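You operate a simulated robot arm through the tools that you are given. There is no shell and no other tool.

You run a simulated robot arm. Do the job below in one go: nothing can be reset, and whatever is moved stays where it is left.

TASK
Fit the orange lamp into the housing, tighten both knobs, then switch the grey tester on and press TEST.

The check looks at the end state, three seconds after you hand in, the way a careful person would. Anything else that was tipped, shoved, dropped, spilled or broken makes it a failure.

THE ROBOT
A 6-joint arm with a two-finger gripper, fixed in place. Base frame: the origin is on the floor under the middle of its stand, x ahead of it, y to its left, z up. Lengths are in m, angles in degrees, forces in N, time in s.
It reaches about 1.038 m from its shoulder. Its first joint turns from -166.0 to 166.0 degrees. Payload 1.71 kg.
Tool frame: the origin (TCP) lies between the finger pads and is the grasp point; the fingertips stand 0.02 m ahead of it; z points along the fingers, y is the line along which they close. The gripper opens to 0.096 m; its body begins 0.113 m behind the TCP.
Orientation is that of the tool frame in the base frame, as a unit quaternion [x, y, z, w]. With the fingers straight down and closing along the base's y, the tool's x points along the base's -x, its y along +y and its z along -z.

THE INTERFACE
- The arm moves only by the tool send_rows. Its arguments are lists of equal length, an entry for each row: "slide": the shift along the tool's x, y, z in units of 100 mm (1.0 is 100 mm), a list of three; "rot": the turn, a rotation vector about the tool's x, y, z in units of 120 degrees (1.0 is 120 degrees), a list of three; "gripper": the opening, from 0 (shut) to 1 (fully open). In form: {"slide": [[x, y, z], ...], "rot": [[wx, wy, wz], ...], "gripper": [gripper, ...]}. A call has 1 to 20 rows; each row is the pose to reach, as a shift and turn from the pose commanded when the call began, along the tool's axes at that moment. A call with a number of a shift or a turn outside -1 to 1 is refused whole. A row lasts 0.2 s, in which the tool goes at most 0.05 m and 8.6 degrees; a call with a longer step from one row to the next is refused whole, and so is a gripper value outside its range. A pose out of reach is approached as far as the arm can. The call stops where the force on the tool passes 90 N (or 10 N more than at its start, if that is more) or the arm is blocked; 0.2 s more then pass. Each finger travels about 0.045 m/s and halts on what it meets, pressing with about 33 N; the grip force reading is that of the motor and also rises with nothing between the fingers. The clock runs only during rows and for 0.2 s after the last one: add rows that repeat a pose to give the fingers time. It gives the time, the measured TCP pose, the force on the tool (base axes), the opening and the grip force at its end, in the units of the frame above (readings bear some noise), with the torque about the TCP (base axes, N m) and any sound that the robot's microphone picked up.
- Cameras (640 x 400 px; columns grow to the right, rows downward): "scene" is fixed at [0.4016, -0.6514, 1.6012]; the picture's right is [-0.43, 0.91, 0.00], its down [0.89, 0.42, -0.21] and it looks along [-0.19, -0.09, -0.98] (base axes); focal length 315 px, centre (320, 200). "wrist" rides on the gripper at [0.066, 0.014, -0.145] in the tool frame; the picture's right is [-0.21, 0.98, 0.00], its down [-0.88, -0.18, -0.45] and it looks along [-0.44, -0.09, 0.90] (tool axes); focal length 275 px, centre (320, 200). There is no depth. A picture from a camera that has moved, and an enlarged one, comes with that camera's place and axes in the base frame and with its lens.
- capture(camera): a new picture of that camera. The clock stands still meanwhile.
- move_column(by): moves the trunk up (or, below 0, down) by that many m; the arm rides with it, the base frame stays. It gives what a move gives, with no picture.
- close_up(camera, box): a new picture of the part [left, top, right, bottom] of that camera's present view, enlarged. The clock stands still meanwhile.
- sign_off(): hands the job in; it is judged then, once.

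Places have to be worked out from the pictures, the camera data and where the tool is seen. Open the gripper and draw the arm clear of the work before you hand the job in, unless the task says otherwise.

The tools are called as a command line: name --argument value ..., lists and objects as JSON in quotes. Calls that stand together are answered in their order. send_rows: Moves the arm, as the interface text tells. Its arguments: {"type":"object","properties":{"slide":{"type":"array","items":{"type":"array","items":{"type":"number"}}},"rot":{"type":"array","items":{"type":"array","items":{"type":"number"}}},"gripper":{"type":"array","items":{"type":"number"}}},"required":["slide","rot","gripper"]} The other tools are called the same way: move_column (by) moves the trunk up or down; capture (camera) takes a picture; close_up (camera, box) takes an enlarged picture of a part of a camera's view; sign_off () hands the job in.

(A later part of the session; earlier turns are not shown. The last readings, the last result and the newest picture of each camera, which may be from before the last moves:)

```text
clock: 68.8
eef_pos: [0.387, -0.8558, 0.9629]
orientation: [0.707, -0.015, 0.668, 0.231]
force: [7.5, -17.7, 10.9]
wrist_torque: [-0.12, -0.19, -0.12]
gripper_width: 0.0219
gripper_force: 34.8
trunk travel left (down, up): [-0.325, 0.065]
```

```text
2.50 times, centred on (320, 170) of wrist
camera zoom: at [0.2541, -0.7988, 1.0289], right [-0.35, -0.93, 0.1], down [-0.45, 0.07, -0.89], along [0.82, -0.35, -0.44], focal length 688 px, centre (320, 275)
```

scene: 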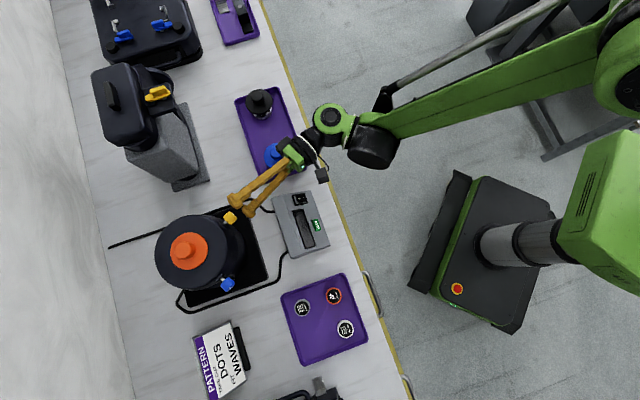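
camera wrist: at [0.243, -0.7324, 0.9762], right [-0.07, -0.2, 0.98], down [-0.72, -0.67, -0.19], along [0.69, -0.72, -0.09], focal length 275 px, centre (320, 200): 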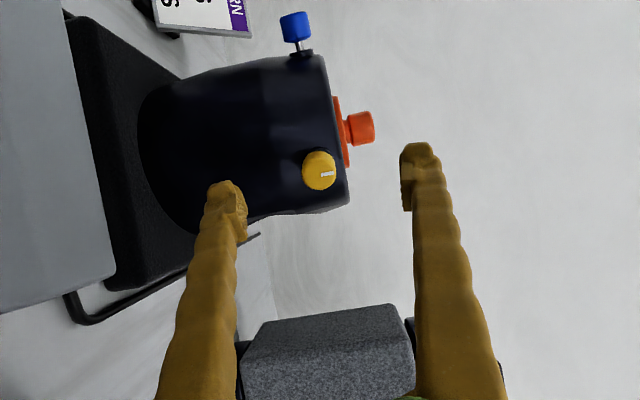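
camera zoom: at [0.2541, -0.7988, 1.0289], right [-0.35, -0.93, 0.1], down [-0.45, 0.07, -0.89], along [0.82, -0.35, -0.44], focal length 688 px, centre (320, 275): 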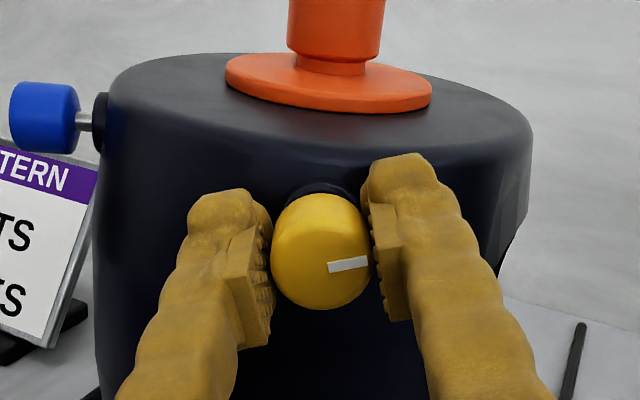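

It has turned 72° so far with low torque. A mild side load of about 17 N built up from a small centring error, so I'll relieve it by about 1 mm while continuing to turn.

send_rows --slide '[[0.004, 0.01, 0], [0.004, 0.01, 0], [0.004, 0.01, 0], [0.004, 0.01, 0], [0.004, 0.01, 0], [0.004, 0.01, 0]]' --rot '[[0, 0, 0.0], [0, 0, 0.067], [0, 0, 0.134], [0, 0, 0.2], [0, 0, 0.267], [0, 0, 0.267]]' --gripper '[0, 0, 0, 0, 0, 0]'

close_up --camera "wrist" --box '[200, 90, 440, 250]'

```text
clock: 70.2
eef_pos: [0.3877, -0.8573, 0.9628]
orientation: [0.676, -0.21, 0.705, 0.038]
force: [8.1, -1.1, -11.2]
wrist_torque: [0.07, 0.08, 0.05]
gripper_width: 0.0223
gripper_force: 35.2
trunk travel left (down, up): [-0.325, 0.065]
```

```text
2.50 times, centred on (320, 170) of wrist
camera zoom: at [0.2417, -0.8338, 1.0227], right [-0.31, -0.84, -0.44], down [-0.28, 0.52, -0.8], along [0.91, -0.13, -0.4], focal length 688 px, centre (320, 275)
```

zoom: 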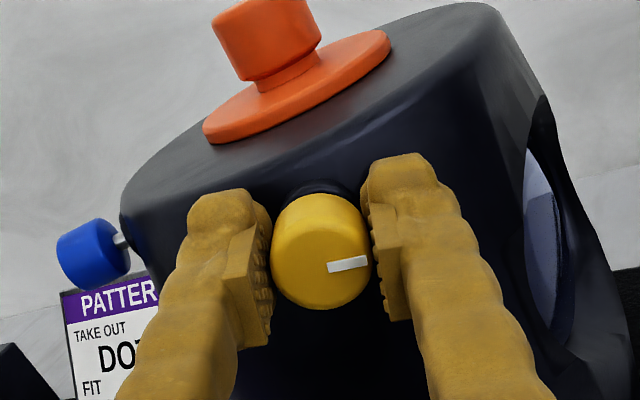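

104° so far, still light torque, and the tool feels an 8 N inward pull as if the screw is drawing in. I'll follow it in slightly and keep turning.

send_rows --slide '[[-0.008, 0, 0.008], [-0.008, 0, 0.009], [-0.008, 0, 0.01], [-0.008, 0, 0.011], [-0.008, 0, 0.012], [-0.008, 0, 0.012]]' --rot '[[0, 0, 0.0], [0, 0, 0.067], [0, 0, 0.134], [0, 0, 0.2], [0, 0, 0.267], [0, 0, 0.267]]' --gripper '[0, 0, 0, 0, 0, 0]'

close_up --camera "wrist" --box '[200, 90, 440, 250]'

```text
clock: 71.6
eef_pos: [0.387, -0.8584, 0.9622]
orientation: [0.591, -0.389, 0.689, -0.159]
force: [3.3, -14.7, 11.2]
wrist_torque: [-0.05, -0.21, -0.2]
gripper_width: 0.0222
gripper_force: 34.9
trunk travel left (down, up): [-0.325, 0.065]
```

```text
2.50 times, centred on (320, 170) of wrist
camera zoom: at [0.2322, -0.8598, 0.9973], right [-0.18, -0.49, -0.85], down [-0.15, 0.87, -0.47], along [0.97, 0.04, -0.24], focal length 688 px, centre (320, 275)
```

zoom: 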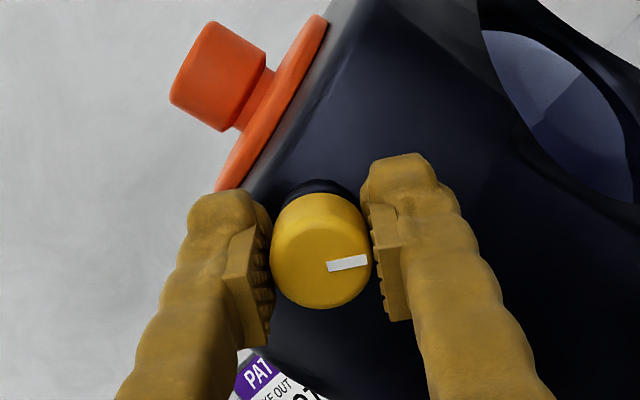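

It's at 136° with low torque and no end stop yet. I'll continue to about 176°, watching for the stop.

send_rows --slide '[[0.01, 0, 0.0], [0.01, 0, 0.001], [0.01, 0, 0.002], [0.01, 0, 0.003], [0.01, 0, 0.004], [0.01, 0, 0.004], [0.01, 0, 0.004]]' --rot '[[0, 0, 0.0], [0, 0, 0.067], [0, 0, 0.134], [0, 0, 0.2], [0, 0, 0.267], [0, 0, 0.333], [0, 0, 0.333]]' --gripper '[0, 0, 0, 0, 0, 0, 0]'

capture --camera "wrist"

close_up --camera "wrist" --box '[200, 90, 440, 250]'

```text
clock: 73.2
eef_pos: [0.3878, -0.8582, 0.9601]
orientation: [0.431, -0.549, 0.611, -0.374]
force: [-6.2, 10.0, -21.3]
wrist_torque: [0.11, 0.29, 0.12]
gripper_width: 0.0221
gripper_force: 34.5
out of reach, approached as far as the arm can: row 6, 7
trunk travel left (down, up): [-0.325, 0.065]
```

```text
taken
camera wrist: at [0.2301, -0.8696, 0.9513], right [0.06, 0.08, -1.0], down [-0.11, 0.99, 0.07], along [0.99, 0.1, 0.06], focal length 275 px, centre (320, 200)
```

wrist: 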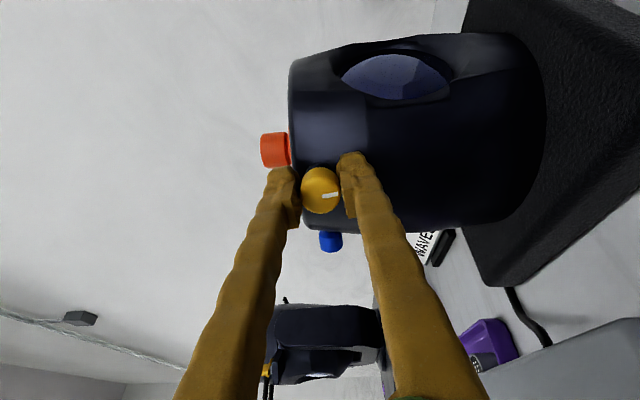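

```text
2.50 times, centred on (320, 170) of wrist
camera zoom: at [0.2301, -0.8696, 0.9513], right [0.06, 0.08, -1.0], down [-0.11, 0.99, 0.07], along [0.99, 0.1, 0.06], focal length 688 px, centre (320, 275)
```

zoom: 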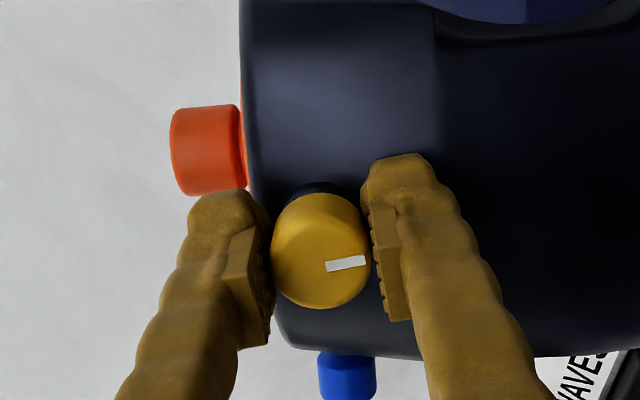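

No end stop yet, but the arm's last joint has reached its limit after about 173°. I'll release, wind back around the knob, and take another bite.

send_rows --slide '[[0, 0, 0], [0, 0, 0], [0, 0, 0], [0, 0, 0]]' --rot '[[0, 0, 0], [0, 0, 0], [0, 0, 0], [0, 0, 0]]' --gripper '[0.3, 0.5, 0.55, 0.55]'

close_up --camera "wrist" --box '[200, 90, 440, 250]'

```text
clock: 74.2
eef_pos: [0.3876, -0.8573, 0.9631]
orientation: [0.429, -0.549, 0.612, -0.374]
force: [-3.0, 2.2, 5.0]
wrist_torque: [-0.03, 0.0, -0.01]
gripper_width: 0.0491
gripper_force: 0.1
trunk travel left (down, up): [-0.325, 0.065]
```

```text
2.50 times, centred on (320, 170) of wrist
camera zoom: at [0.2299, -0.8689, 0.953], right [0.06, 0.08, -1.0], down [-0.11, 0.99, 0.07], along [0.99, 0.1, 0.06], focal length 688 px, centre (320, 275)
```

zoom: 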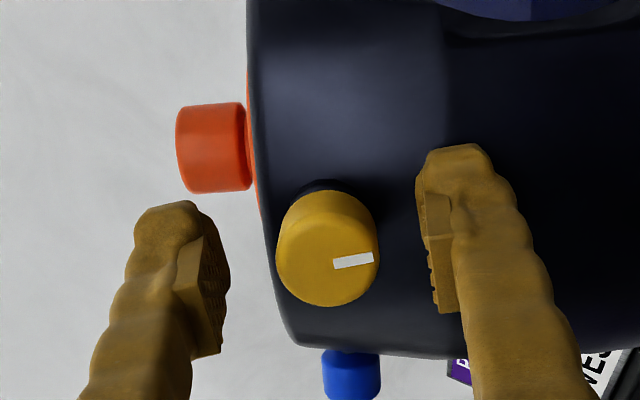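

The knob kept its new angle. Winding back now, with the fingers open around the knob.

send_rows --slide '[[0, 0, 0], [0, 0, 0], [0, 0, 0], [0, 0, 0], [0, 0, 0], [0, 0, 0], [0, 0, 0], [0, 0, 0], [0, 0, 0], [0, 0, 0], [0, 0, 0], [0, 0, 0]]' --rot '[[0, 0, -0.067], [0, 0, -0.134], [0, 0, -0.2], [0, 0, -0.267], [0, 0, -0.334], [0, 0, -0.4], [0, 0, -0.467], [0, 0, -0.534], [0, 0, -0.6], [0, 0, -0.667], [0, 0, -0.734], [0, 0, -0.734]]' --gripper '[0.55, 0.55, 0.55, 0.55, 0.55, 0.55, 0.55, 0.55, 0.55, 0.55, 0.55, 0.55]'

send_rows --slide '[[0, 0, 0], [0, 0, 0], [0, 0, 0], [0, 0, 0], [0, 0, 0], [0, 0, 0], [0, 0, 0], [0, 0, 0], [0, 0, 0], [0, 0, 0], [0, 0, 0], [0, 0, 0]]' --rot '[[0, 0, -0.067], [0, 0, -0.134], [0, 0, -0.2], [0, 0, -0.267], [0, 0, -0.334], [0, 0, -0.4], [0, 0, -0.467], [0, 0, -0.534], [0, 0, -0.6], [0, 0, -0.667], [0, 0, -0.734], [0, 0, -0.734]]' --gripper '[0.55, 0.55, 0.55, 0.55, 0.55, 0.55, 0.55, 0.55, 0.55, 0.55, 0.55, 0.55]'

close_up --camera "wrist" --box '[200, 90, 440, 250]'

```text
clock: 76.8
eef_pos: [0.3873, -0.8588, 0.9623]
orientation: [0.691, -0.095, 0.699, 0.157]
force: [0.1, 0.7, 0.0]
wrist_torque: [0.01, 0.0, 0.02]
gripper_width: 0.0528
gripper_force: 0.0
trunk travel left (down, up): [-0.325, 0.065]
```

```text
clock: 79.4
eef_pos: [0.3875, -0.858, 0.9618]
orientation: [0.563, 0.413, 0.394, 0.598]
force: [0.0, -0.1, 0.0]
wrist_torque: [0.01, 0.03, 0.0]
gripper_width: 0.0528
gripper_force: 0.1
trunk travel left (down, up): [-0.325, 0.065]
```

```text
2.50 times, centred on (320, 170) of wrist
camera zoom: at [0.2753, -0.7442, 0.9693], right [-0.08, -0.14, 0.99], down [-0.72, -0.68, -0.15], along [0.69, -0.72, -0.05], focal length 688 px, centre (320, 275)
```

zoom: 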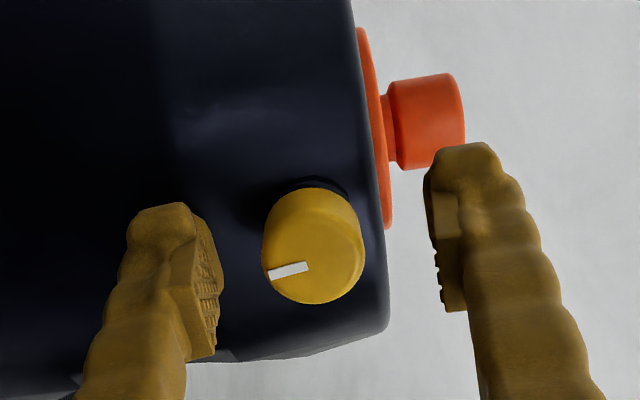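

The index now points down, a clean half turn. I'll fix the small 1.4° tilt, re-centre and regrip.

send_rows --slide '[[0.01, -0.015, 0], [0.01, -0.015, 0], [0.01, -0.015, 0], [0.01, -0.015, 0], [0.01, -0.015, 0], [0.01, -0.015, 0], [0.01, -0.015, 0]]' --rot '[[0.0118, 0, 0.024], [0.0118, 0, 0.024], [0.0118, 0, 0.024], [0.0118, 0, 0.024], [0.0118, 0, 0.024], [0.0118, 0, 0.024], [0.0118, 0, 0.024]]' --gripper '[0.55, 0.4, 0.25, 0.1, 0, 0, 0]'

close_up --camera "wrist" --box '[200, 90, 440, 250]'

```text
clock: 81.0
eef_pos: [0.3887, -0.8561, 0.9613]
orientation: [0.581, 0.403, 0.404, 0.581]
force: [0.3, -1.8, 3.8]
wrist_torque: [-0.04, -0.09, -0.02]
gripper_width: 0.022
gripper_force: 34.5
trunk travel left (down, up): [-0.325, 0.065]
```

```text
2.50 times, centred on (320, 170) of wrist
camera zoom: at [0.2759, -0.7435, 0.9747], right [-0.07, -0.19, 0.98], down [-0.72, -0.67, -0.19], along [0.69, -0.72, -0.09], focal length 688 px, centre (320, 275)
```

zoom: 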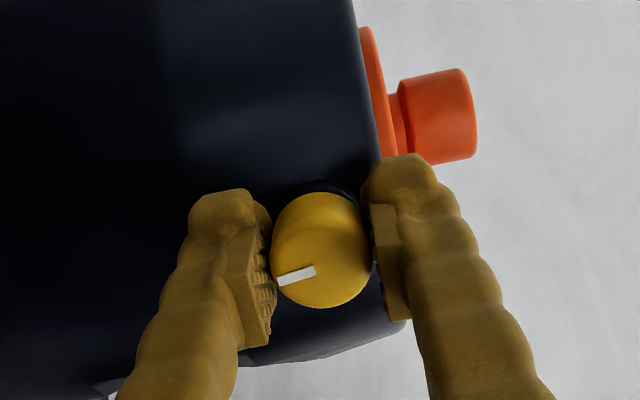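

Regripped squarely. Turning clockwise another 80°.

send_rows --slide '[[0, 0, 0], [0, 0, 0], [0, 0, 0], [0, 0, 0], [0, 0, 0.001], [0, 0, 0.001], [0, 0, 0.002], [0, 0, 0.002], [0, 0, 0.003], [0, 0, 0.003], [0, 0, 0.003]]' --rot '[[0, 0, 0.067], [0, 0, 0.134], [0, 0, 0.2], [0, 0, 0.267], [0, 0, 0.334], [0, 0, 0.4], [0, 0, 0.467], [0, 0, 0.534], [0, 0, 0.6], [0, 0, 0.667], [0, 0, 0.667]]' --gripper '[0, 0, 0, 0, 0, 0, 0, 0, 0, 0, 0]'

close_up --camera "wrist" --box '[200, 90, 440, 250]'

```text
clock: 83.4
eef_pos: [0.3876, -0.8567, 0.9622]
orientation: [0.704, -0.065, 0.683, 0.184]
force: [19.2, -16.5, 17.7]
wrist_torque: [-0.11, -0.25, -0.09]
gripper_width: 0.0219
gripper_force: 35.3
trunk travel left (down, up): [-0.325, 0.065]
```

```text
2.50 times, centred on (320, 170) of wrist
camera zoom: at [0.252, -0.8079, 1.0285], right [-0.35, -0.94, -0.04], down [-0.4, 0.18, -0.9], along [0.85, -0.3, -0.44], focal length 688 px, centre (320, 275)
```

zoom: 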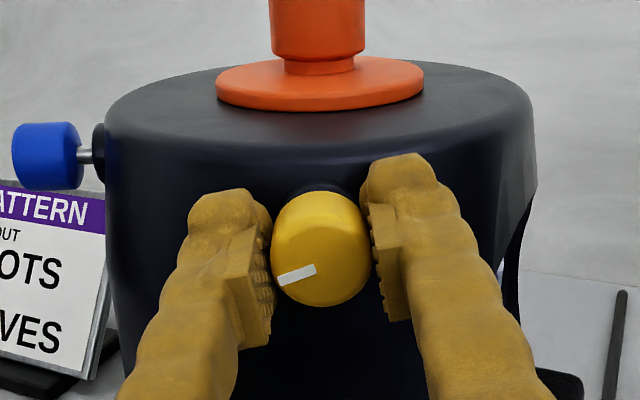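

It has turned about 253° in total and the screw is pulling the tool inward (about 24 N). I'll follow it in 2 mm, relieve the side load and keep turning.

send_rows --slide '[[0.008, 0.006, 0.012], [0.008, 0.006, 0.018], [0.008, 0.006, 0.02], [0.008, 0.006, 0.022], [0.008, 0.006, 0.024], [0.008, 0.006, 0.026], [0.008, 0.006, 0.026]]' --rot '[[0, 0, 0], [0, 0, 0.067], [0, 0, 0.134], [0, 0, 0.2], [0, 0, 0.267], [0, 0, 0.334], [0, 0, 0.334]]' --gripper '[0, 0, 0, 0, 0, 0, 0]'

close_up --camera "wrist" --box '[200, 90, 440, 250]'

```text
clock: 85.0
eef_pos: [0.3902, -0.858, 0.9614]
orientation: [0.639, -0.301, 0.705, -0.061]
force: [-10.4, 9.6, -5.7]
wrist_torque: [0.05, 0.07, 0.07]
gripper_width: 0.0217
gripper_force: 35.2
trunk travel left (down, up): [-0.325, 0.065]
```

```text
2.50 times, centred on (320, 170) of wrist
camera zoom: at [0.2388, -0.8487, 1.0111], right [-0.26, -0.7, -0.67], down [-0.21, 0.72, -0.67], along [0.94, -0.03, -0.33], focal length 688 px, centre (320, 275)
```

zoom: 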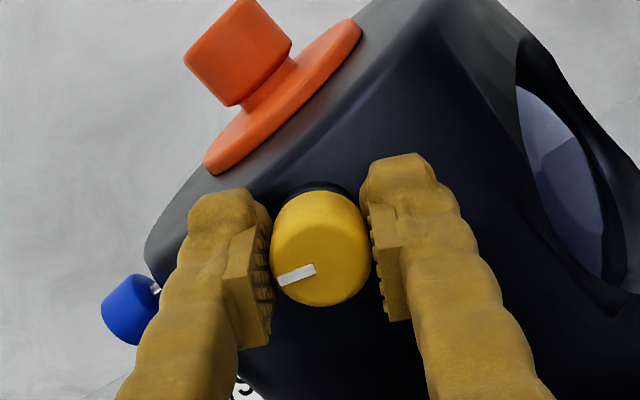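

293° so far, with forces now small. I'll continue to the end of this stroke.

send_rows --slide '[[0, 0, -0.002], [0, 0, 0], [0, 0, 0], [0, 0, 0.002], [0, 0, 0.003], [0, 0, 0.004], [0, 0, 0.004]]' --rot '[[0, 0, 0.067], [0, 0, 0.134], [0, 0, 0.2], [0, 0, 0.267], [0, 0, 0.334], [0, 0, 0.38], [0, 0, 0.38]]' --gripper '[0, 0, 0, 0, 0, 0, 0]'

close_up --camera "wrist" --box '[200, 90, 440, 250]'

```text
clock: 86.6
eef_pos: [0.3897, -0.8589, 0.9613]
orientation: [0.471, -0.527, 0.627, -0.329]
force: [-13.5, 11.0, -20.0]
wrist_torque: [0.11, 0.32, 0.02]
gripper_width: 0.0218
gripper_force: 35.4
trunk travel left (down, up): [-0.325, 0.065]
```

```text
2.50 times, centred on (320, 170) of wrist
camera zoom: at [0.2318, -0.87, 0.9639], right [-0.01, -0.04, -1.0], down [-0.1, 0.99, -0.04], along [0.99, 0.1, -0.02], focal length 688 px, centre (320, 275)
```

zoom: 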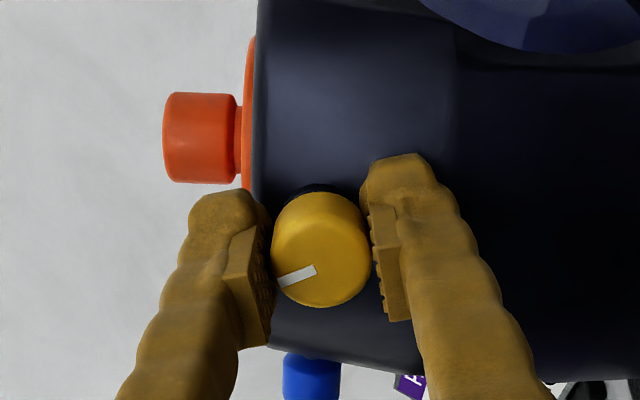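

Nearly a full turn done with no end stop. I'll release, wind back and take another stroke.

send_rows --slide '[[0, 0, 0], [0, 0, 0], [0, 0, 0], [0, 0, 0], [0, 0, 0], [0, 0, 0], [0, 0, 0], [0, 0, 0], [0, 0, 0], [0, 0, 0], [0, 0, 0], [0, 0, 0], [0, 0, 0], [0, 0, 0], [0, 0, 0]]' --rot '[[0, 0, 0], [0, 0, 0], [0, 0, 0], [0, 0, -0.067], [0, 0, -0.134], [0, 0, -0.2], [0, 0, -0.267], [0, 0, -0.334], [0, 0, -0.4], [0, 0, -0.467], [0, 0, -0.534], [0, 0, -0.6], [0, 0, -0.667], [0, 0, -0.734], [0, 0, -0.734]]' --gripper '[0.3, 0.5, 0.55, 0.55, 0.55, 0.55, 0.55, 0.55, 0.55, 0.55, 0.55, 0.55, 0.55, 0.55, 0.55]'

send_rows --slide '[[0, 0, 0], [0, 0, 0], [0, 0, 0], [0, 0, 0], [0, 0, 0], [0, 0, 0], [0, 0, 0], [0, 0, 0], [0, 0, 0], [0, 0, 0], [0, 0, 0], [0, 0, 0]]' --rot '[[0, 0, -0.067], [0, 0, -0.134], [0, 0, -0.2], [0, 0, -0.267], [0, 0, -0.334], [0, 0, -0.4], [0, 0, -0.467], [0, 0, -0.534], [0, 0, -0.6], [0, 0, -0.647], [0, 0, -0.647], [0, 0, -0.647]]' --gripper '[0.55, 0.55, 0.55, 0.55, 0.55, 0.55, 0.55, 0.55, 0.55, 0.55, 0.55, 0.55]'

close_up --camera "wrist" --box '[200, 90, 440, 250]'

close_up --camera "scene" --box '[140, 180, 340, 305]'

```text
clock: 89.8
eef_pos: [0.3901, -0.859, 0.9628]
orientation: [0.705, -0.049, 0.679, 0.199]
force: [-1.0, 0.4, -0.3]
wrist_torque: [0.02, 0.02, -0.01]
gripper_width: 0.0527
gripper_force: 0.2
trunk travel left (down, up): [-0.325, 0.065]
```

```text
clock: 92.4
eef_pos: [0.391, -0.8568, 0.9637]
orientation: [0.579, 0.404, 0.404, 0.582]
force: [-12.7, 36.6, 0.3]
wrist_torque: [1.24, 0.43, 0.4]
gripper_width: 0.0549
gripper_force: 1.6
trunk travel left (down, up): [-0.325, 0.065]
```

```text
2.50 times, centred on (320, 170) of wrist
camera zoom: at [0.2777, -0.7437, 0.9767], right [-0.07, -0.19, 0.98], down [-0.72, -0.67, -0.18], along [0.69, -0.72, -0.09], focal length 688 px, centre (320, 275)
```

zoom: 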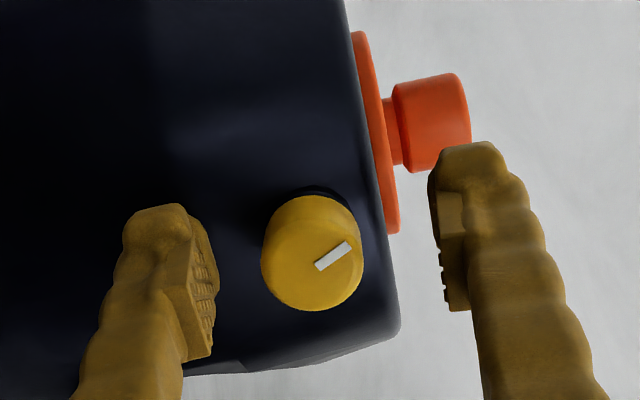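

```text
3.20 times, centred on (240, 242) of scene
camera zoom: at [0.4016, -0.6514, 1.6012], right [-0.43, 0.91, 0.0], down [0.89, 0.42, -0.21], along [-0.19, -0.09, -0.98], focal length 1008 px, centre (576, 64)
```

zoom: 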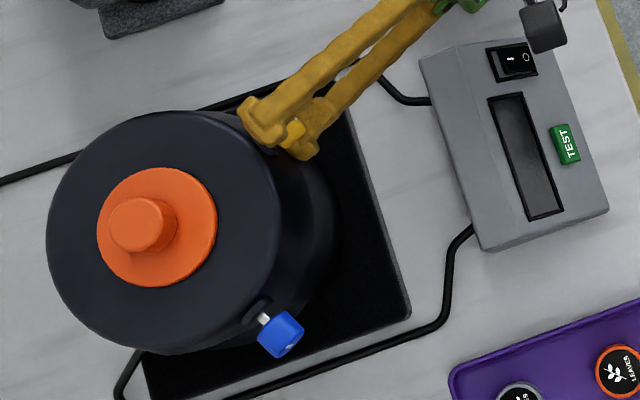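

The lower finger is touching the housing wall (it widens downward) because the knob has drawn in about 5 mm per turn. I'll back out 6 mm to clear it and re-measure.

send_rows --slide '[[0, 0, -0.03], [0, 0, -0.06], [0, 0, -0.06], [0, 0, -0.06]]' --rot '[[0, 0, 0], [0, 0, 0], [0, 0, 0], [0, 0, 0]]' --gripper '[0.55, 0.55, 0.55, 0.55]'

close_up --camera "wrist" --box '[200, 90, 440, 250]'

```text
clock: 93.4
eef_pos: [0.3847, -0.856, 0.9621]
orientation: [0.581, 0.403, 0.404, 0.581]
force: [-0.1, 1.2, 0.2]
wrist_torque: [0.01, 0.04, -0.02]
gripper_width: 0.0532
gripper_force: 0.1
trunk travel left (down, up): [-0.325, 0.065]
```

```text
2.50 times, centred on (320, 170) of wrist
camera zoom: at [0.2724, -0.7428, 0.9753], right [-0.07, -0.19, 0.98], down [-0.72, -0.67, -0.19], along [0.69, -0.72, -0.09], focal length 688 px, centre (320, 275)
```

zoom: 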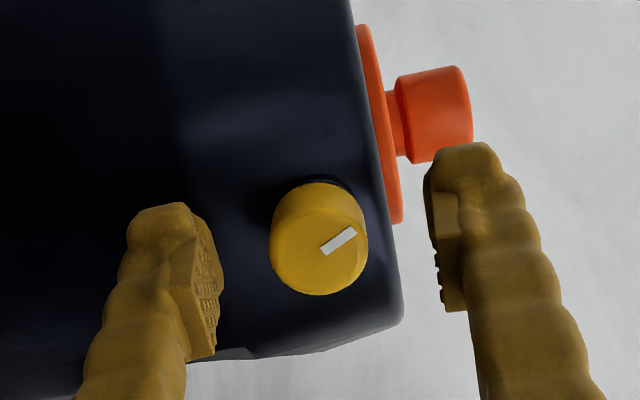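

It's clear and centred, with the fingers overlapping most of the knob. Regripping and turning on.

send_rows --slide '[[0, 0, 0], [0, 0, 0], [0, 0, 0], [0, 0, 0], [0, 0, 0], [0, 0, 0], [0, 0, 0.002], [0, 0, 0.004], [0, 0, 0.005], [0, 0, 0.006], [0, 0, 0.007], [0, 0, 0.007]]' --rot '[[0, 0, 0], [0, 0, 0], [0, 0, 0], [0, 0, 0], [0, 0, 0], [0, 0, 0], [0, 0, 0.067], [0, 0, 0.134], [0, 0, 0.2], [0, 0, 0.267], [0, 0, 0.334], [0, 0, 0.334]]' --gripper '[0.4, 0.25, 0.1, 0, 0, 0, 0, 0, 0, 0, 0, 0]'

close_up --camera "wrist" --box '[200, 90, 440, 250]'

```text
clock: 96.0
eef_pos: [0.3861, -0.8568, 0.9613]
orientation: [0.684, 0.179, 0.579, 0.407]
force: [-7.3, 10.6, -25.1]
wrist_torque: [0.14, 0.37, 0.04]
gripper_width: 0.022
gripper_force: 34.3
trunk travel left (down, up): [-0.325, 0.065]
```

```text
2.50 times, centred on (320, 170) of wrist
camera zoom: at [0.2652, -0.767, 1.0138], right [-0.28, -0.74, 0.61], down [-0.61, -0.36, -0.71], along [0.74, -0.57, -0.35], focal length 688 px, centre (320, 275)
```

zoom: 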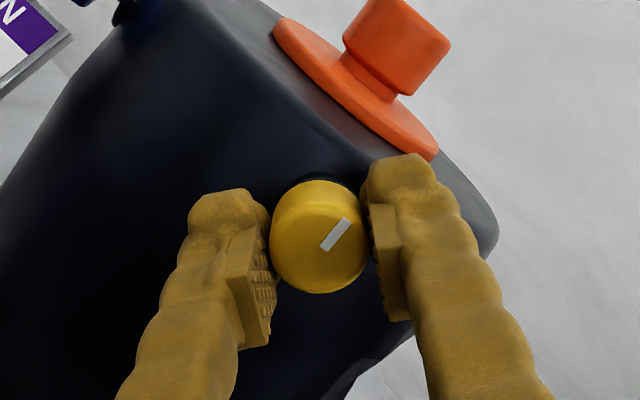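

The index line shifted about 16° relative to the fingers, so either it slipped or the screw is getting tight. I'll turn another 16° and compare.

send_rows --slide '[[0, 0, 0], [0, 0, 0], [0, 0, 0]]' --rot '[[0, 0, 0.067], [0, 0, 0.134], [0, 0, 0.134]]' --gripper '[0, 0, 0]'

close_up --camera "wrist" --box '[200, 90, 440, 250]'

```text
clock: 96.8
eef_pos: [0.3865, -0.8564, 0.9622]
orientation: [0.702, 0.083, 0.63, 0.322]
force: [1.5, 8.4, -11.0]
wrist_torque: [-0.14, 0.16, 0.16]
gripper_width: 0.0221
gripper_force: 35.0
trunk travel left (down, up): [-0.325, 0.065]
```

```text
2.50 times, centred on (320, 170) of wrist
camera zoom: at [0.26, -0.7815, 1.0239], right [-0.32, -0.87, 0.37], down [-0.53, -0.16, -0.83], along [0.78, -0.47, -0.41], focal length 688 px, centre (320, 275)
```

zoom: 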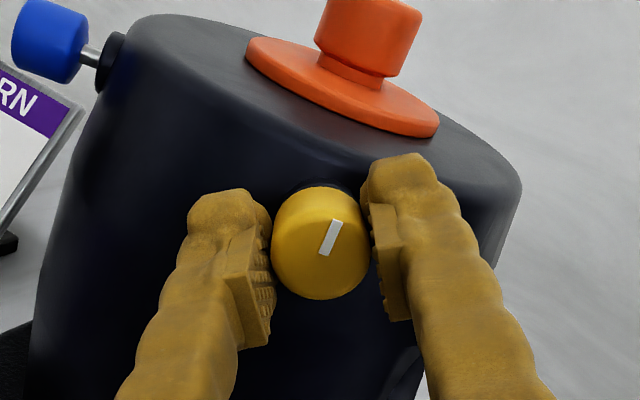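

The knob no longer turns with the gripper, and there is about 0.19 N·m of resisting torque, so it appears to have reached its stop at one full turn. I'll release, wind back and verify with another firm twist.

send_rows --slide '[[0, 0, 0], [0, 0, 0], [0, 0, 0], [0, 0, 0], [0, 0, 0], [0, 0, 0], [0, 0, 0], [0, 0, 0], [0, 0, 0], [0, 0, 0], [0, 0, 0]]' --rot '[[0, 0, 0], [0, 0, 0], [0, 0, 0], [0, 0, -0.067], [0, 0, -0.134], [0, 0, -0.2], [0, 0, -0.267], [0, 0, -0.334], [0, 0, -0.4], [0, 0, -0.468], [0, 0, -0.468]]' --gripper '[0.3, 0.5, 0.55, 0.55, 0.55, 0.55, 0.55, 0.55, 0.55, 0.55, 0.55]'

close_up --camera "wrist" --box '[200, 90, 440, 250]'

```text
clock: 99.2
eef_pos: [0.3856, -0.8564, 0.9617]
orientation: [0.58, 0.404, 0.403, 0.581]
force: [0.4, 0.6, -0.3]
wrist_torque: [0.0, -0.01, 0.01]
gripper_width: 0.0526
gripper_force: 0.1
trunk travel left (down, up): [-0.325, 0.065]
```

```text
2.50 times, centred on (320, 170) of wrist
camera zoom: at [0.2731, -0.7437, 0.9751], right [-0.07, -0.19, 0.98], down [-0.72, -0.67, -0.18], along [0.69, -0.72, -0.09], focal length 688 px, centre (320, 275)
```

zoom: 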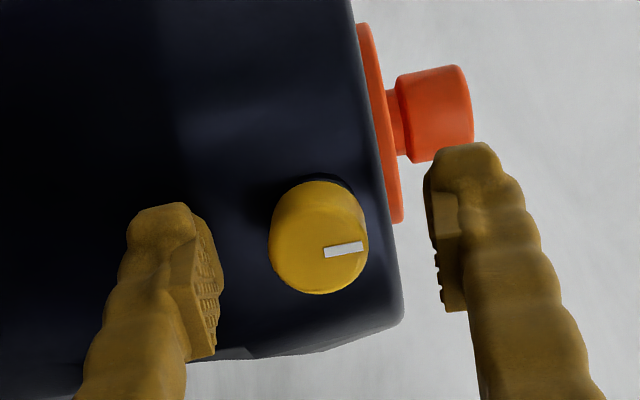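

The pointer is back to straight up, exactly one full turn. I'll regrip and give one more firm twist to confirm it's at the stop.

send_rows --slide '[[0, 0, 0], [0, 0, 0], [0, 0, 0], [0, 0, 0], [0, 0, 0], [0, 0, 0], [0, 0, 0], [0, 0, 0], [0, 0, 0], [0, 0, 0]]' --rot '[[0, 0, 0], [0, 0, 0], [0, 0, 0], [0, 0, 0], [0, 0, 0], [0, 0, 0], [0, 0, 0.04], [0, 0, 0.08], [0, 0, 0.12], [0, 0, 0.16]]' --gripper '[0.4, 0.25, 0.1, 0, 0, 0, 0, 0, 0, 0]'

close_up --camera "wrist" --box '[200, 90, 440, 250]'

```text
clock: 101.4
eef_pos: [0.3859, -0.8571, 0.9607]
orientation: [0.64, 0.3, 0.496, 0.505]
force: [-3.8, 0.9, -12.4]
wrist_torque: [-0.37, 0.31, -0.02]
gripper_width: 0.0218
gripper_force: 34.5
trunk travel left (down, up): [-0.325, 0.065]
```

```text
2.50 times, centred on (320, 170) of wrist
camera zoom: at [0.2705, -0.7522, 0.9955], right [-0.18, -0.48, 0.86], down [-0.68, -0.56, -0.46], along [0.71, -0.67, -0.23], focal length 688 px, centre (320, 275)
```

zoom: 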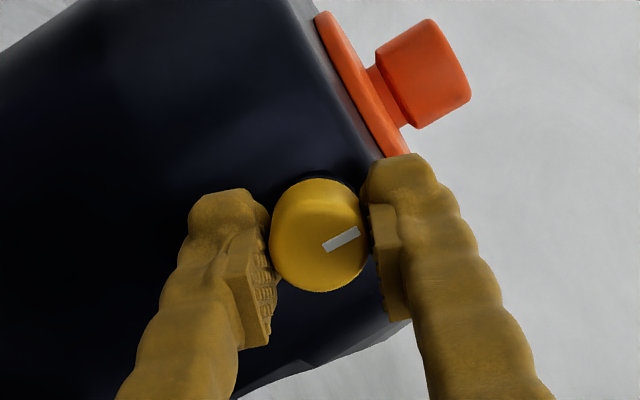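

Firm stop confirmed: about 0.45 N·m of resistance with no movement, so the yellow knob is tight. I'll release, level the gripper and back straight out.

send_rows --slide '[[0, 0, 0], [0, 0, 0], [0, 0, 0], [0, 0, 0], [0, 0, 0], [0, 0, -0.1], [0, 0, -0.3], [0, 0, -0.55], [0, 0, -0.8], [0, 0, -1.0], [0, 0, -1.0]]' --rot '[[0, 0, 0], [0, 0, 0], [0, 0, 0], [0, 0, -0.067], [0, 0, -0.134], [0, 0, -0.16], [0, 0, -0.16], [0, 0, -0.16], [0, 0, -0.16], [0, 0, -0.16], [0, 0, -0.16]]' --gripper '[0.3, 0.5, 0.55, 0.55, 0.6, 0.7, 0.8, 0.9, 1.0, 1.0, 1.0]'

capture --camera "wrist"

close_up --camera "wrist" --box '[180, 10, 380, 200]'

close_up --camera "scene" --box '[140, 180, 340, 305]'

```text
clock: 103.8
eef_pos: [0.2896, -0.8203, 0.9603]
orientation: [0.58, 0.403, 0.404, 0.581]
force: [0.2, 0.1, 0.9]
wrist_torque: [-0.02, -0.04, -0.04]
gripper_width: 0.0961
gripper_force: 0.0
trunk travel left (down, up): [-0.325, 0.065]
```

```text
taken
camera wrist: at [0.1775, -0.7077, 0.974], right [-0.07, -0.19, 0.98], down [-0.72, -0.67, -0.19], along [0.69, -0.72, -0.09], focal length 275 px, centre (320, 200)
```

wrist: 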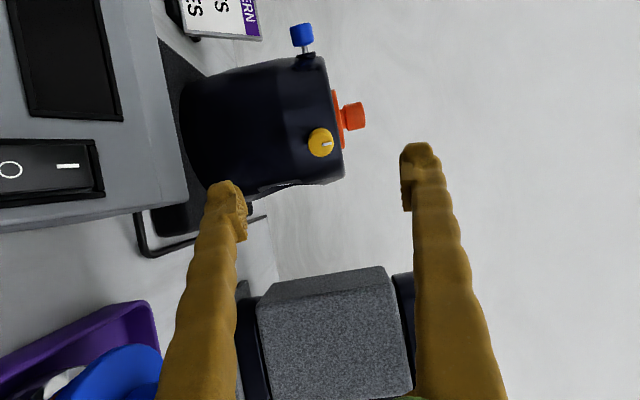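

```text
2.11 times, centred on (280, 105) of wrist
camera zoom: at [0.1775, -0.7077, 0.974], right [-0.07, -0.19, 0.98], down [-0.72, -0.67, -0.19], along [0.69, -0.72, -0.09], focal length 580 px, centre (404, 400)
```

zoom: 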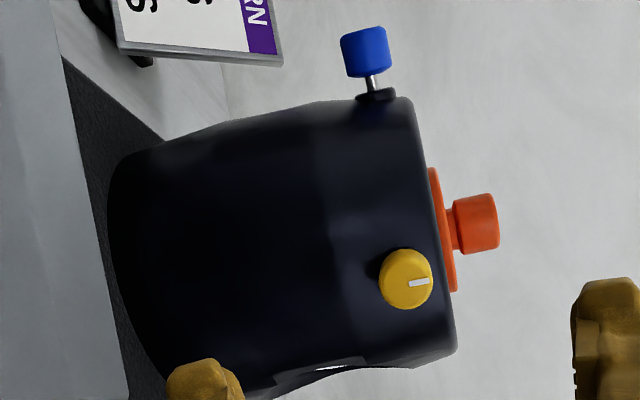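

```text
3.20 times, centred on (240, 242) of scene
camera zoom: at [0.4016, -0.6514, 1.6012], right [-0.43, 0.91, 0.0], down [0.89, 0.42, -0.21], along [-0.19, -0.09, -0.98], focal length 1008 px, centre (576, 64)
```

zoom: 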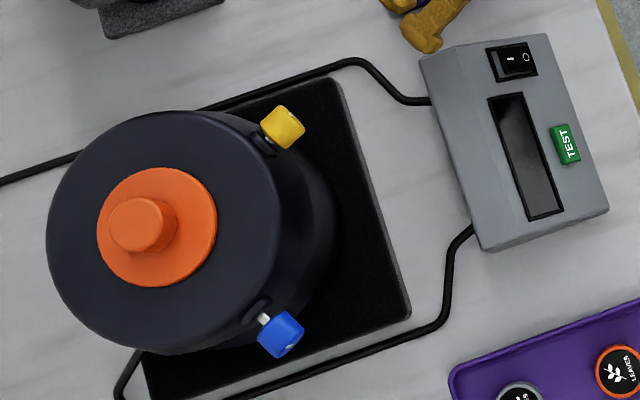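

The yellow knob now sits tight against its boss. Next is the blue knob: I'll raise, back away and swing the tool around to face it.

send_rows --slide '[[0.15, 0.25, -0.1], [0.3, 0.5, -0.2], [0.5, 0.75, -0.3], [0.7, 1.0, -0.4], [0.9, 1.0, -0.5], [0.9, 1.0, -0.5]]' --rot '[[0, -0.04, 0], [0, -0.1, 0], [0, -0.16, 0], [0, -0.22, 0], [0, -0.28, 0], [0, -0.28, 0]]' --gripper '[1, 1, 1, 1, 1, 1]'

capture --camera "scene"

```text
clock: 105.2
eef_pos: [0.2782, -0.7366, 1.0775]
orientation: [0.672, 0.218, 0.218, 0.673]
force: [0.7, -0.1, 0.2]
wrist_torque: [0.0, 0.03, -0.02]
gripper_width: 0.0962
gripper_force: 0.0
out of reach, approached as far as the arm can: row 5, 6
trunk travel left (down, up): [-0.325, 0.065]
```

```text
taken
```

scene: 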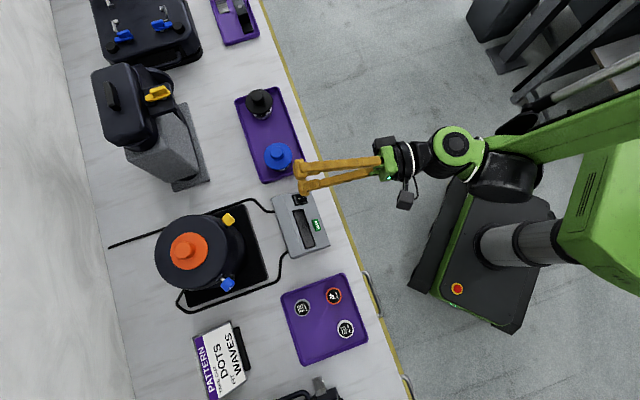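

The arm couldn't reach the last part of that pose, probably too folded, but it's clear of everything. I'll move left along the table while yawing gradually, keeping further from the base.

send_rows --slide '[[0.2, 0, 0.1], [0.4, 0, 0.15], [0.6, 0, 0.2], [0.8, 0, 0.2], [1.0, 0, 0.2], [1.0, 0, 0.2]]' --rot '[[0, 0, 0], [0, -0.03, 0], [0, -0.06, 0], [0, -0.09, 0], [0, -0.12, 0], [0, -0.12, 0]]' --gripper '[1, 1, 1, 1, 1, 1]'

capture --camera "scene"

capture --camera "wrist"

```text
clock: 106.6
eef_pos: [0.3736, -0.7005, 1.0887]
orientation: [0.696, 0.131, 0.133, 0.693]
force: [0.5, 0.3, -0.5]
wrist_torque: [0.01, 0.0, -0.06]
gripper_width: 0.0958
gripper_force: 0.0
out of reach, approached as far as the arm can: row 2, 3, 4, 5, 6
trunk travel left (down, up): [-0.325, 0.065]
```

```text
taken
```

scene: 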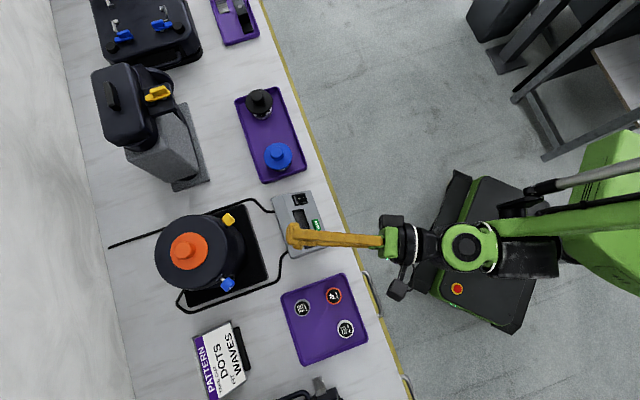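

```text
taken
camera wrist: at [0.382, -0.5409, 1.1033], right [-0.19, -0.08, 0.98], down [-0.98, 0.09, -0.18], along [-0.08, -0.99, -0.1], focal length 275 px, centre (320, 200)
```

wrist: 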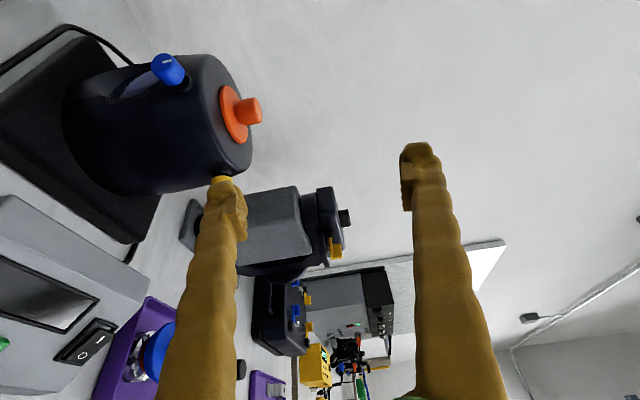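

The arm tops out when folded with the tool horizontal at low height. Lowering the trunk should help, so I'll drop it 0.10 m (the fingers stay well above the tester).

move_column --by -0.1

```text
clock: 107.9
eef_pos: [0.373, -0.7008, 0.9887]
orientation: [0.696, 0.132, 0.132, 0.694]
force: [0.5, -0.1, -0.2]
wrist_torque: [0.03, 0.01, 0.04]
gripper_width: 0.0957
gripper_force: 0.0
trunk travel left (down, up): [-0.225, 0.165]
```

The TCP is at z 0.989 now. I'll continue left and yaw toward the blue knob's axis.

send_rows --slide '[[0.2, 0, 0], [0.4, 0, 0], [0.6, 0, 0], [0.8, 0, 0.1], [0.8, 0, 0.1]]' --rot '[[0, -0.03, 0], [0, -0.07, 0], [0, -0.11, 0], [0, -0.15, 0], [0, -0.15, 0]]' --gripper '[1, 1, 1, 1, 1]'

capture --camera "scene"

capture --camera "wrist"

```text
clock: 109.1
eef_pos: [0.4504, -0.682, 0.987]
orientation: [0.708, 0.021, 0.022, 0.705]
force: [-0.6, -0.5, 0.5]
wrist_torque: [-0.03, -0.01, -0.01]
gripper_width: 0.096
gripper_force: 0.1
trunk travel left (down, up): [-0.225, 0.165]
```

```text
taken
```

scene: 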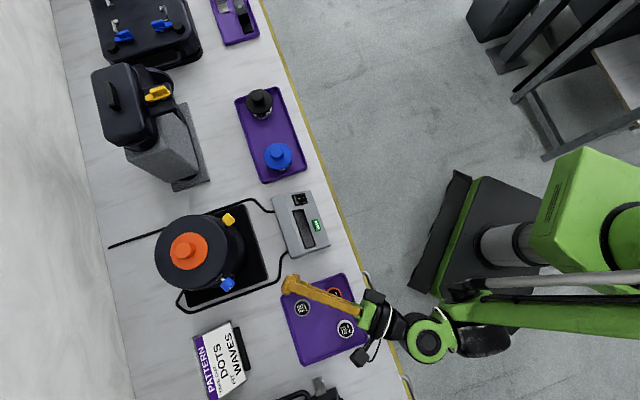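

```text
taken
camera wrist: at [0.508, -0.532, 1.0019], right [-0.21, -0.01, 0.98], down [-0.9, 0.39, -0.18], along [-0.38, -0.92, -0.09], focal length 275 px, centre (320, 200)
```

wrist: 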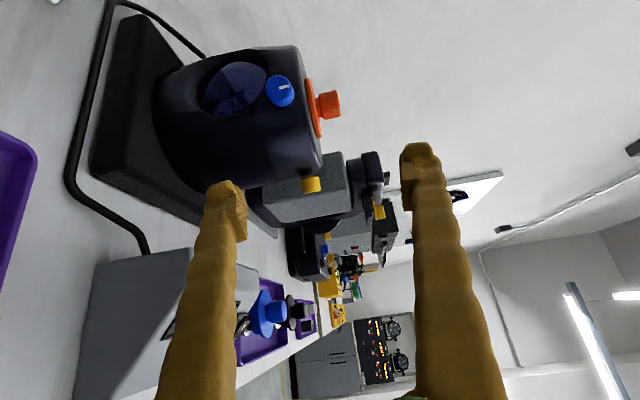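

Now reaching well. I'll finish the yaw to the blue knob's axis and drop to its height.

send_rows --slide '[[0.2, -0.05, 0], [0.4, -0.1, 0], [0.6, -0.15, 0], [0.86, -0.25, 0.04], [0.86, -0.25, 0.04]]' --rot '[[0, -0.03, 0], [0, -0.07, 0], [0, -0.11, 0], [0, -0.154, 0], [0, -0.154, 0]]' --gripper '[1, 1, 1, 1, 1]'

capture --camera "wrist"

close_up --camera "wrist" --box '[200, 60, 400, 220]'

capture --camera "scene"

```text
clock: 110.3
eef_pos: [0.5396, -0.6805, 0.9622]
orientation: [0.701, -0.093, -0.093, 0.701]
force: [-0.2, -0.5, 0.5]
wrist_torque: [-0.01, 0.02, -0.01]
gripper_width: 0.0958
gripper_force: 0.1
trunk travel left (down, up): [-0.225, 0.165]
```

```text
taken
camera wrist: at [0.6406, -0.5554, 0.9772], right [-0.2, 0.05, 0.98], down [-0.73, 0.66, -0.18], along [-0.65, -0.75, -0.09], focal length 275 px, centre (320, 200)
```

wrist: 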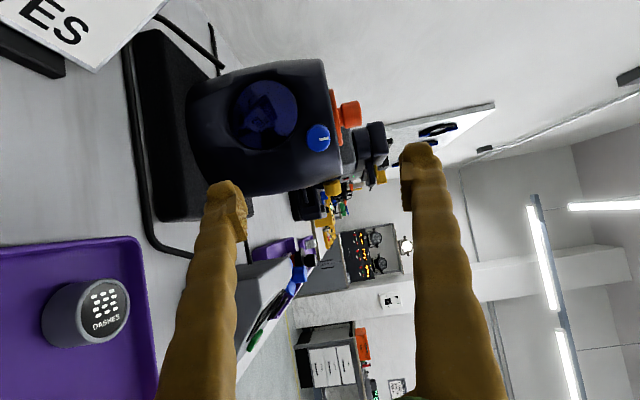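

```text
2.50 times, centred on (300, 140) of wrist
camera zoom: at [0.6406, -0.5554, 0.9772], right [-0.2, 0.05, 0.98], down [-0.73, 0.66, -0.18], along [-0.65, -0.75, -0.09], focal length 688 px, centre (370, 350)
```

zoom: 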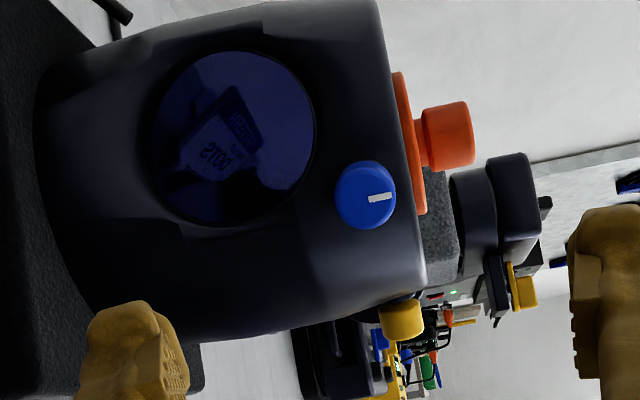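

```text
taken
```

scene: 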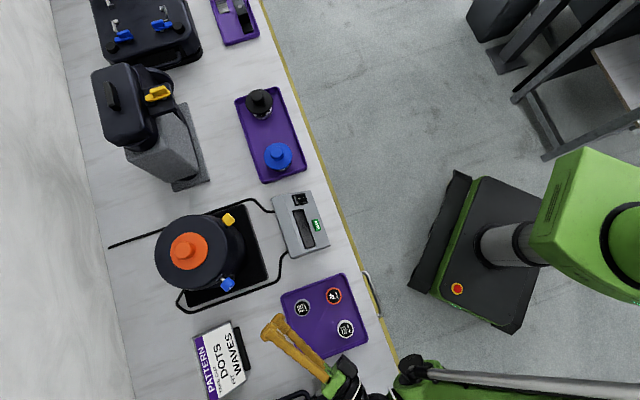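

The blue pointer is also up. Its axis azimuth works out to about 70.5°, 90° from the yellow. I'll trim the yaw by 4° and advance to about 60 mm from its face.

send_rows --slide '[[0.03, 0, 0.1], [0.06, 0, 0.25], [0.09, -0.01, 0.45], [0.094, -0.01, 0.543], [0.094, -0.01, 0.543]]' --rot '[[0, -0.015, 0], [0, -0.03, 0], [0, -0.037, 0], [0, -0.037, 0], [0, -0.037, 0]]' --gripper '[1, 1, 1, 1, 1]'

close_up --camera "wrist" --box '[200, 80, 440, 240]'

close_up --camera "scene" --box '[140, 200, 340, 400]'

```text
clock: 111.5
eef_pos: [0.5342, -0.7321, 0.9625]
orientation: [0.697, -0.119, -0.119, 0.697]
force: [-0.3, 0.3, -0.1]
wrist_torque: [0.01, -0.01, 0.06]
gripper_width: 0.0959
gripper_force: 0.0
trunk travel left (down, up): [-0.225, 0.165]
```

```text
2.50 times, centred on (320, 160) of wrist
camera zoom: at [0.6437, -0.6164, 0.977], right [-0.2, 0.07, 0.98], down [-0.68, 0.71, -0.18], along [-0.71, -0.7, -0.09], focal length 688 px, centre (320, 300)
```

zoom: 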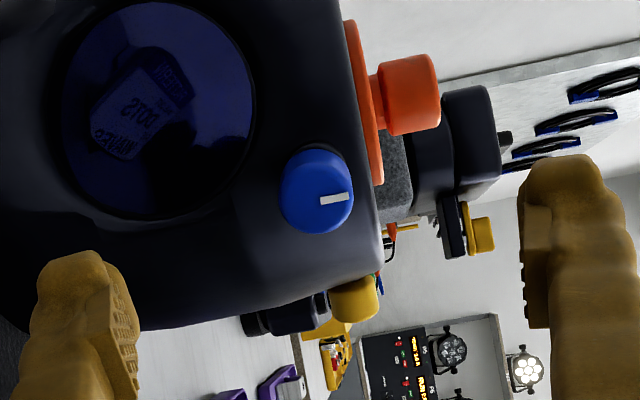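

```text
2.00 times, centred on (240, 300) of scene
camera zoom: at [0.4016, -0.6514, 1.6012], right [-0.43, 0.91, 0.0], down [0.89, 0.42, -0.21], along [-0.19, -0.09, -0.98], focal length 630 px, centre (480, 0)
```

zoom: 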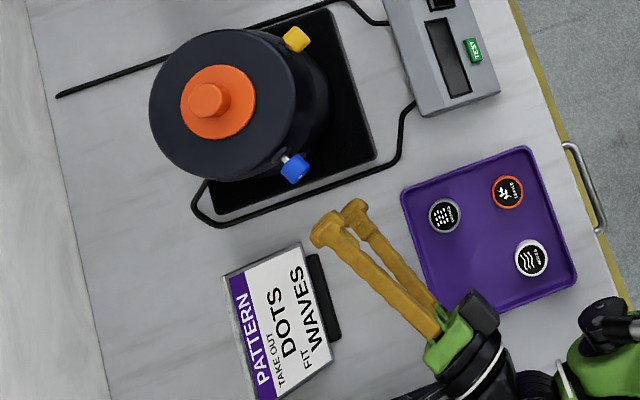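

The blue face is about 66 mm ahead and nearly centred. I'll advance 58 mm, keeping the fingertips well clear of the wall and lens bezel.

send_rows --slide '[[-0.015, -0.015, 0.12], [-0.015, -0.015, 0.26], [-0.015, -0.015, 0.4], [-0.015, -0.015, 0.52], [-0.015, -0.015, 0.58], [-0.015, -0.015, 0.58]]' --rot '[[0, 0, 0], [0, 0, 0], [0, 0, 0], [0, 0, 0], [0, 0, 0], [0, 0, 0]]' --gripper '[1, 1, 1, 1, 1, 1]'

close_up --camera "wrist" --box '[200, 90, 440, 250]'

```text
clock: 112.9
eef_pos: [0.5115, -0.7889, 0.9618]
orientation: [0.697, -0.119, -0.12, 0.697]
force: [0.5, 0.0, -0.3]
wrist_torque: [-0.01, -0.01, 0.04]
gripper_width: 0.0959
gripper_force: 0.1
trunk travel left (down, up): [-0.225, 0.165]
```

```text
2.50 times, centred on (320, 170) of wrist
camera zoom: at [0.6227, -0.6721, 0.9759], right [-0.2, 0.07, 0.98], down [-0.68, 0.71, -0.18], along [-0.71, -0.7, -0.09], focal length 688 px, centre (320, 275)
```

zoom: 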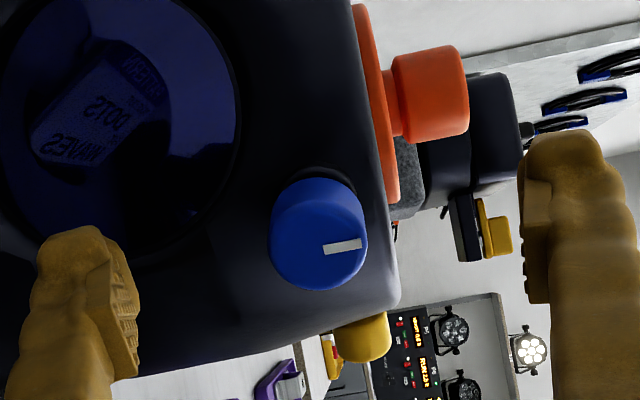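

The fingers overlap the blue knob and it's centred. Closing the gripper on it.

send_rows --slide '[[0.01, 0, 0], [0.01, 0, 0], [0.01, 0, 0], [0.01, 0, 0], [0.01, 0, 0], [0.01, 0, 0], [0.01, 0, 0], [0.01, 0, 0]]' --rot '[[0, 0, 0], [0, 0, 0], [0, 0, 0], [0, 0, 0], [0, 0, 0], [0, 0, 0], [0, 0, 0], [0, 0, 0]]' --gripper '[1, 0.8, 0.6, 0.4, 0.2, 0, 0, 0]'

close_up --camera "wrist" --box '[200, 90, 440, 250]'

```text
clock: 114.7
eef_pos: [0.5132, -0.7879, 0.961]
orientation: [0.698, -0.119, -0.119, 0.696]
force: [-3.2, 3.2, -11.3]
wrist_torque: [0.15, -0.03, -0.04]
gripper_width: 0.0222
gripper_force: 34.6
trunk travel left (down, up): [-0.225, 0.165]
```

```text
2.50 times, centred on (320, 170) of wrist
camera zoom: at [0.6236, -0.6729, 0.9755], right [-0.2, 0.07, 0.98], down [-0.68, 0.71, -0.18], along [-0.71, -0.7, -0.09], focal length 688 px, centre (320, 275)
```

zoom: 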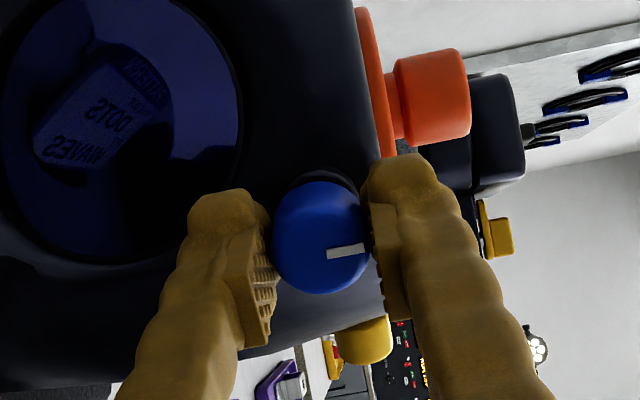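

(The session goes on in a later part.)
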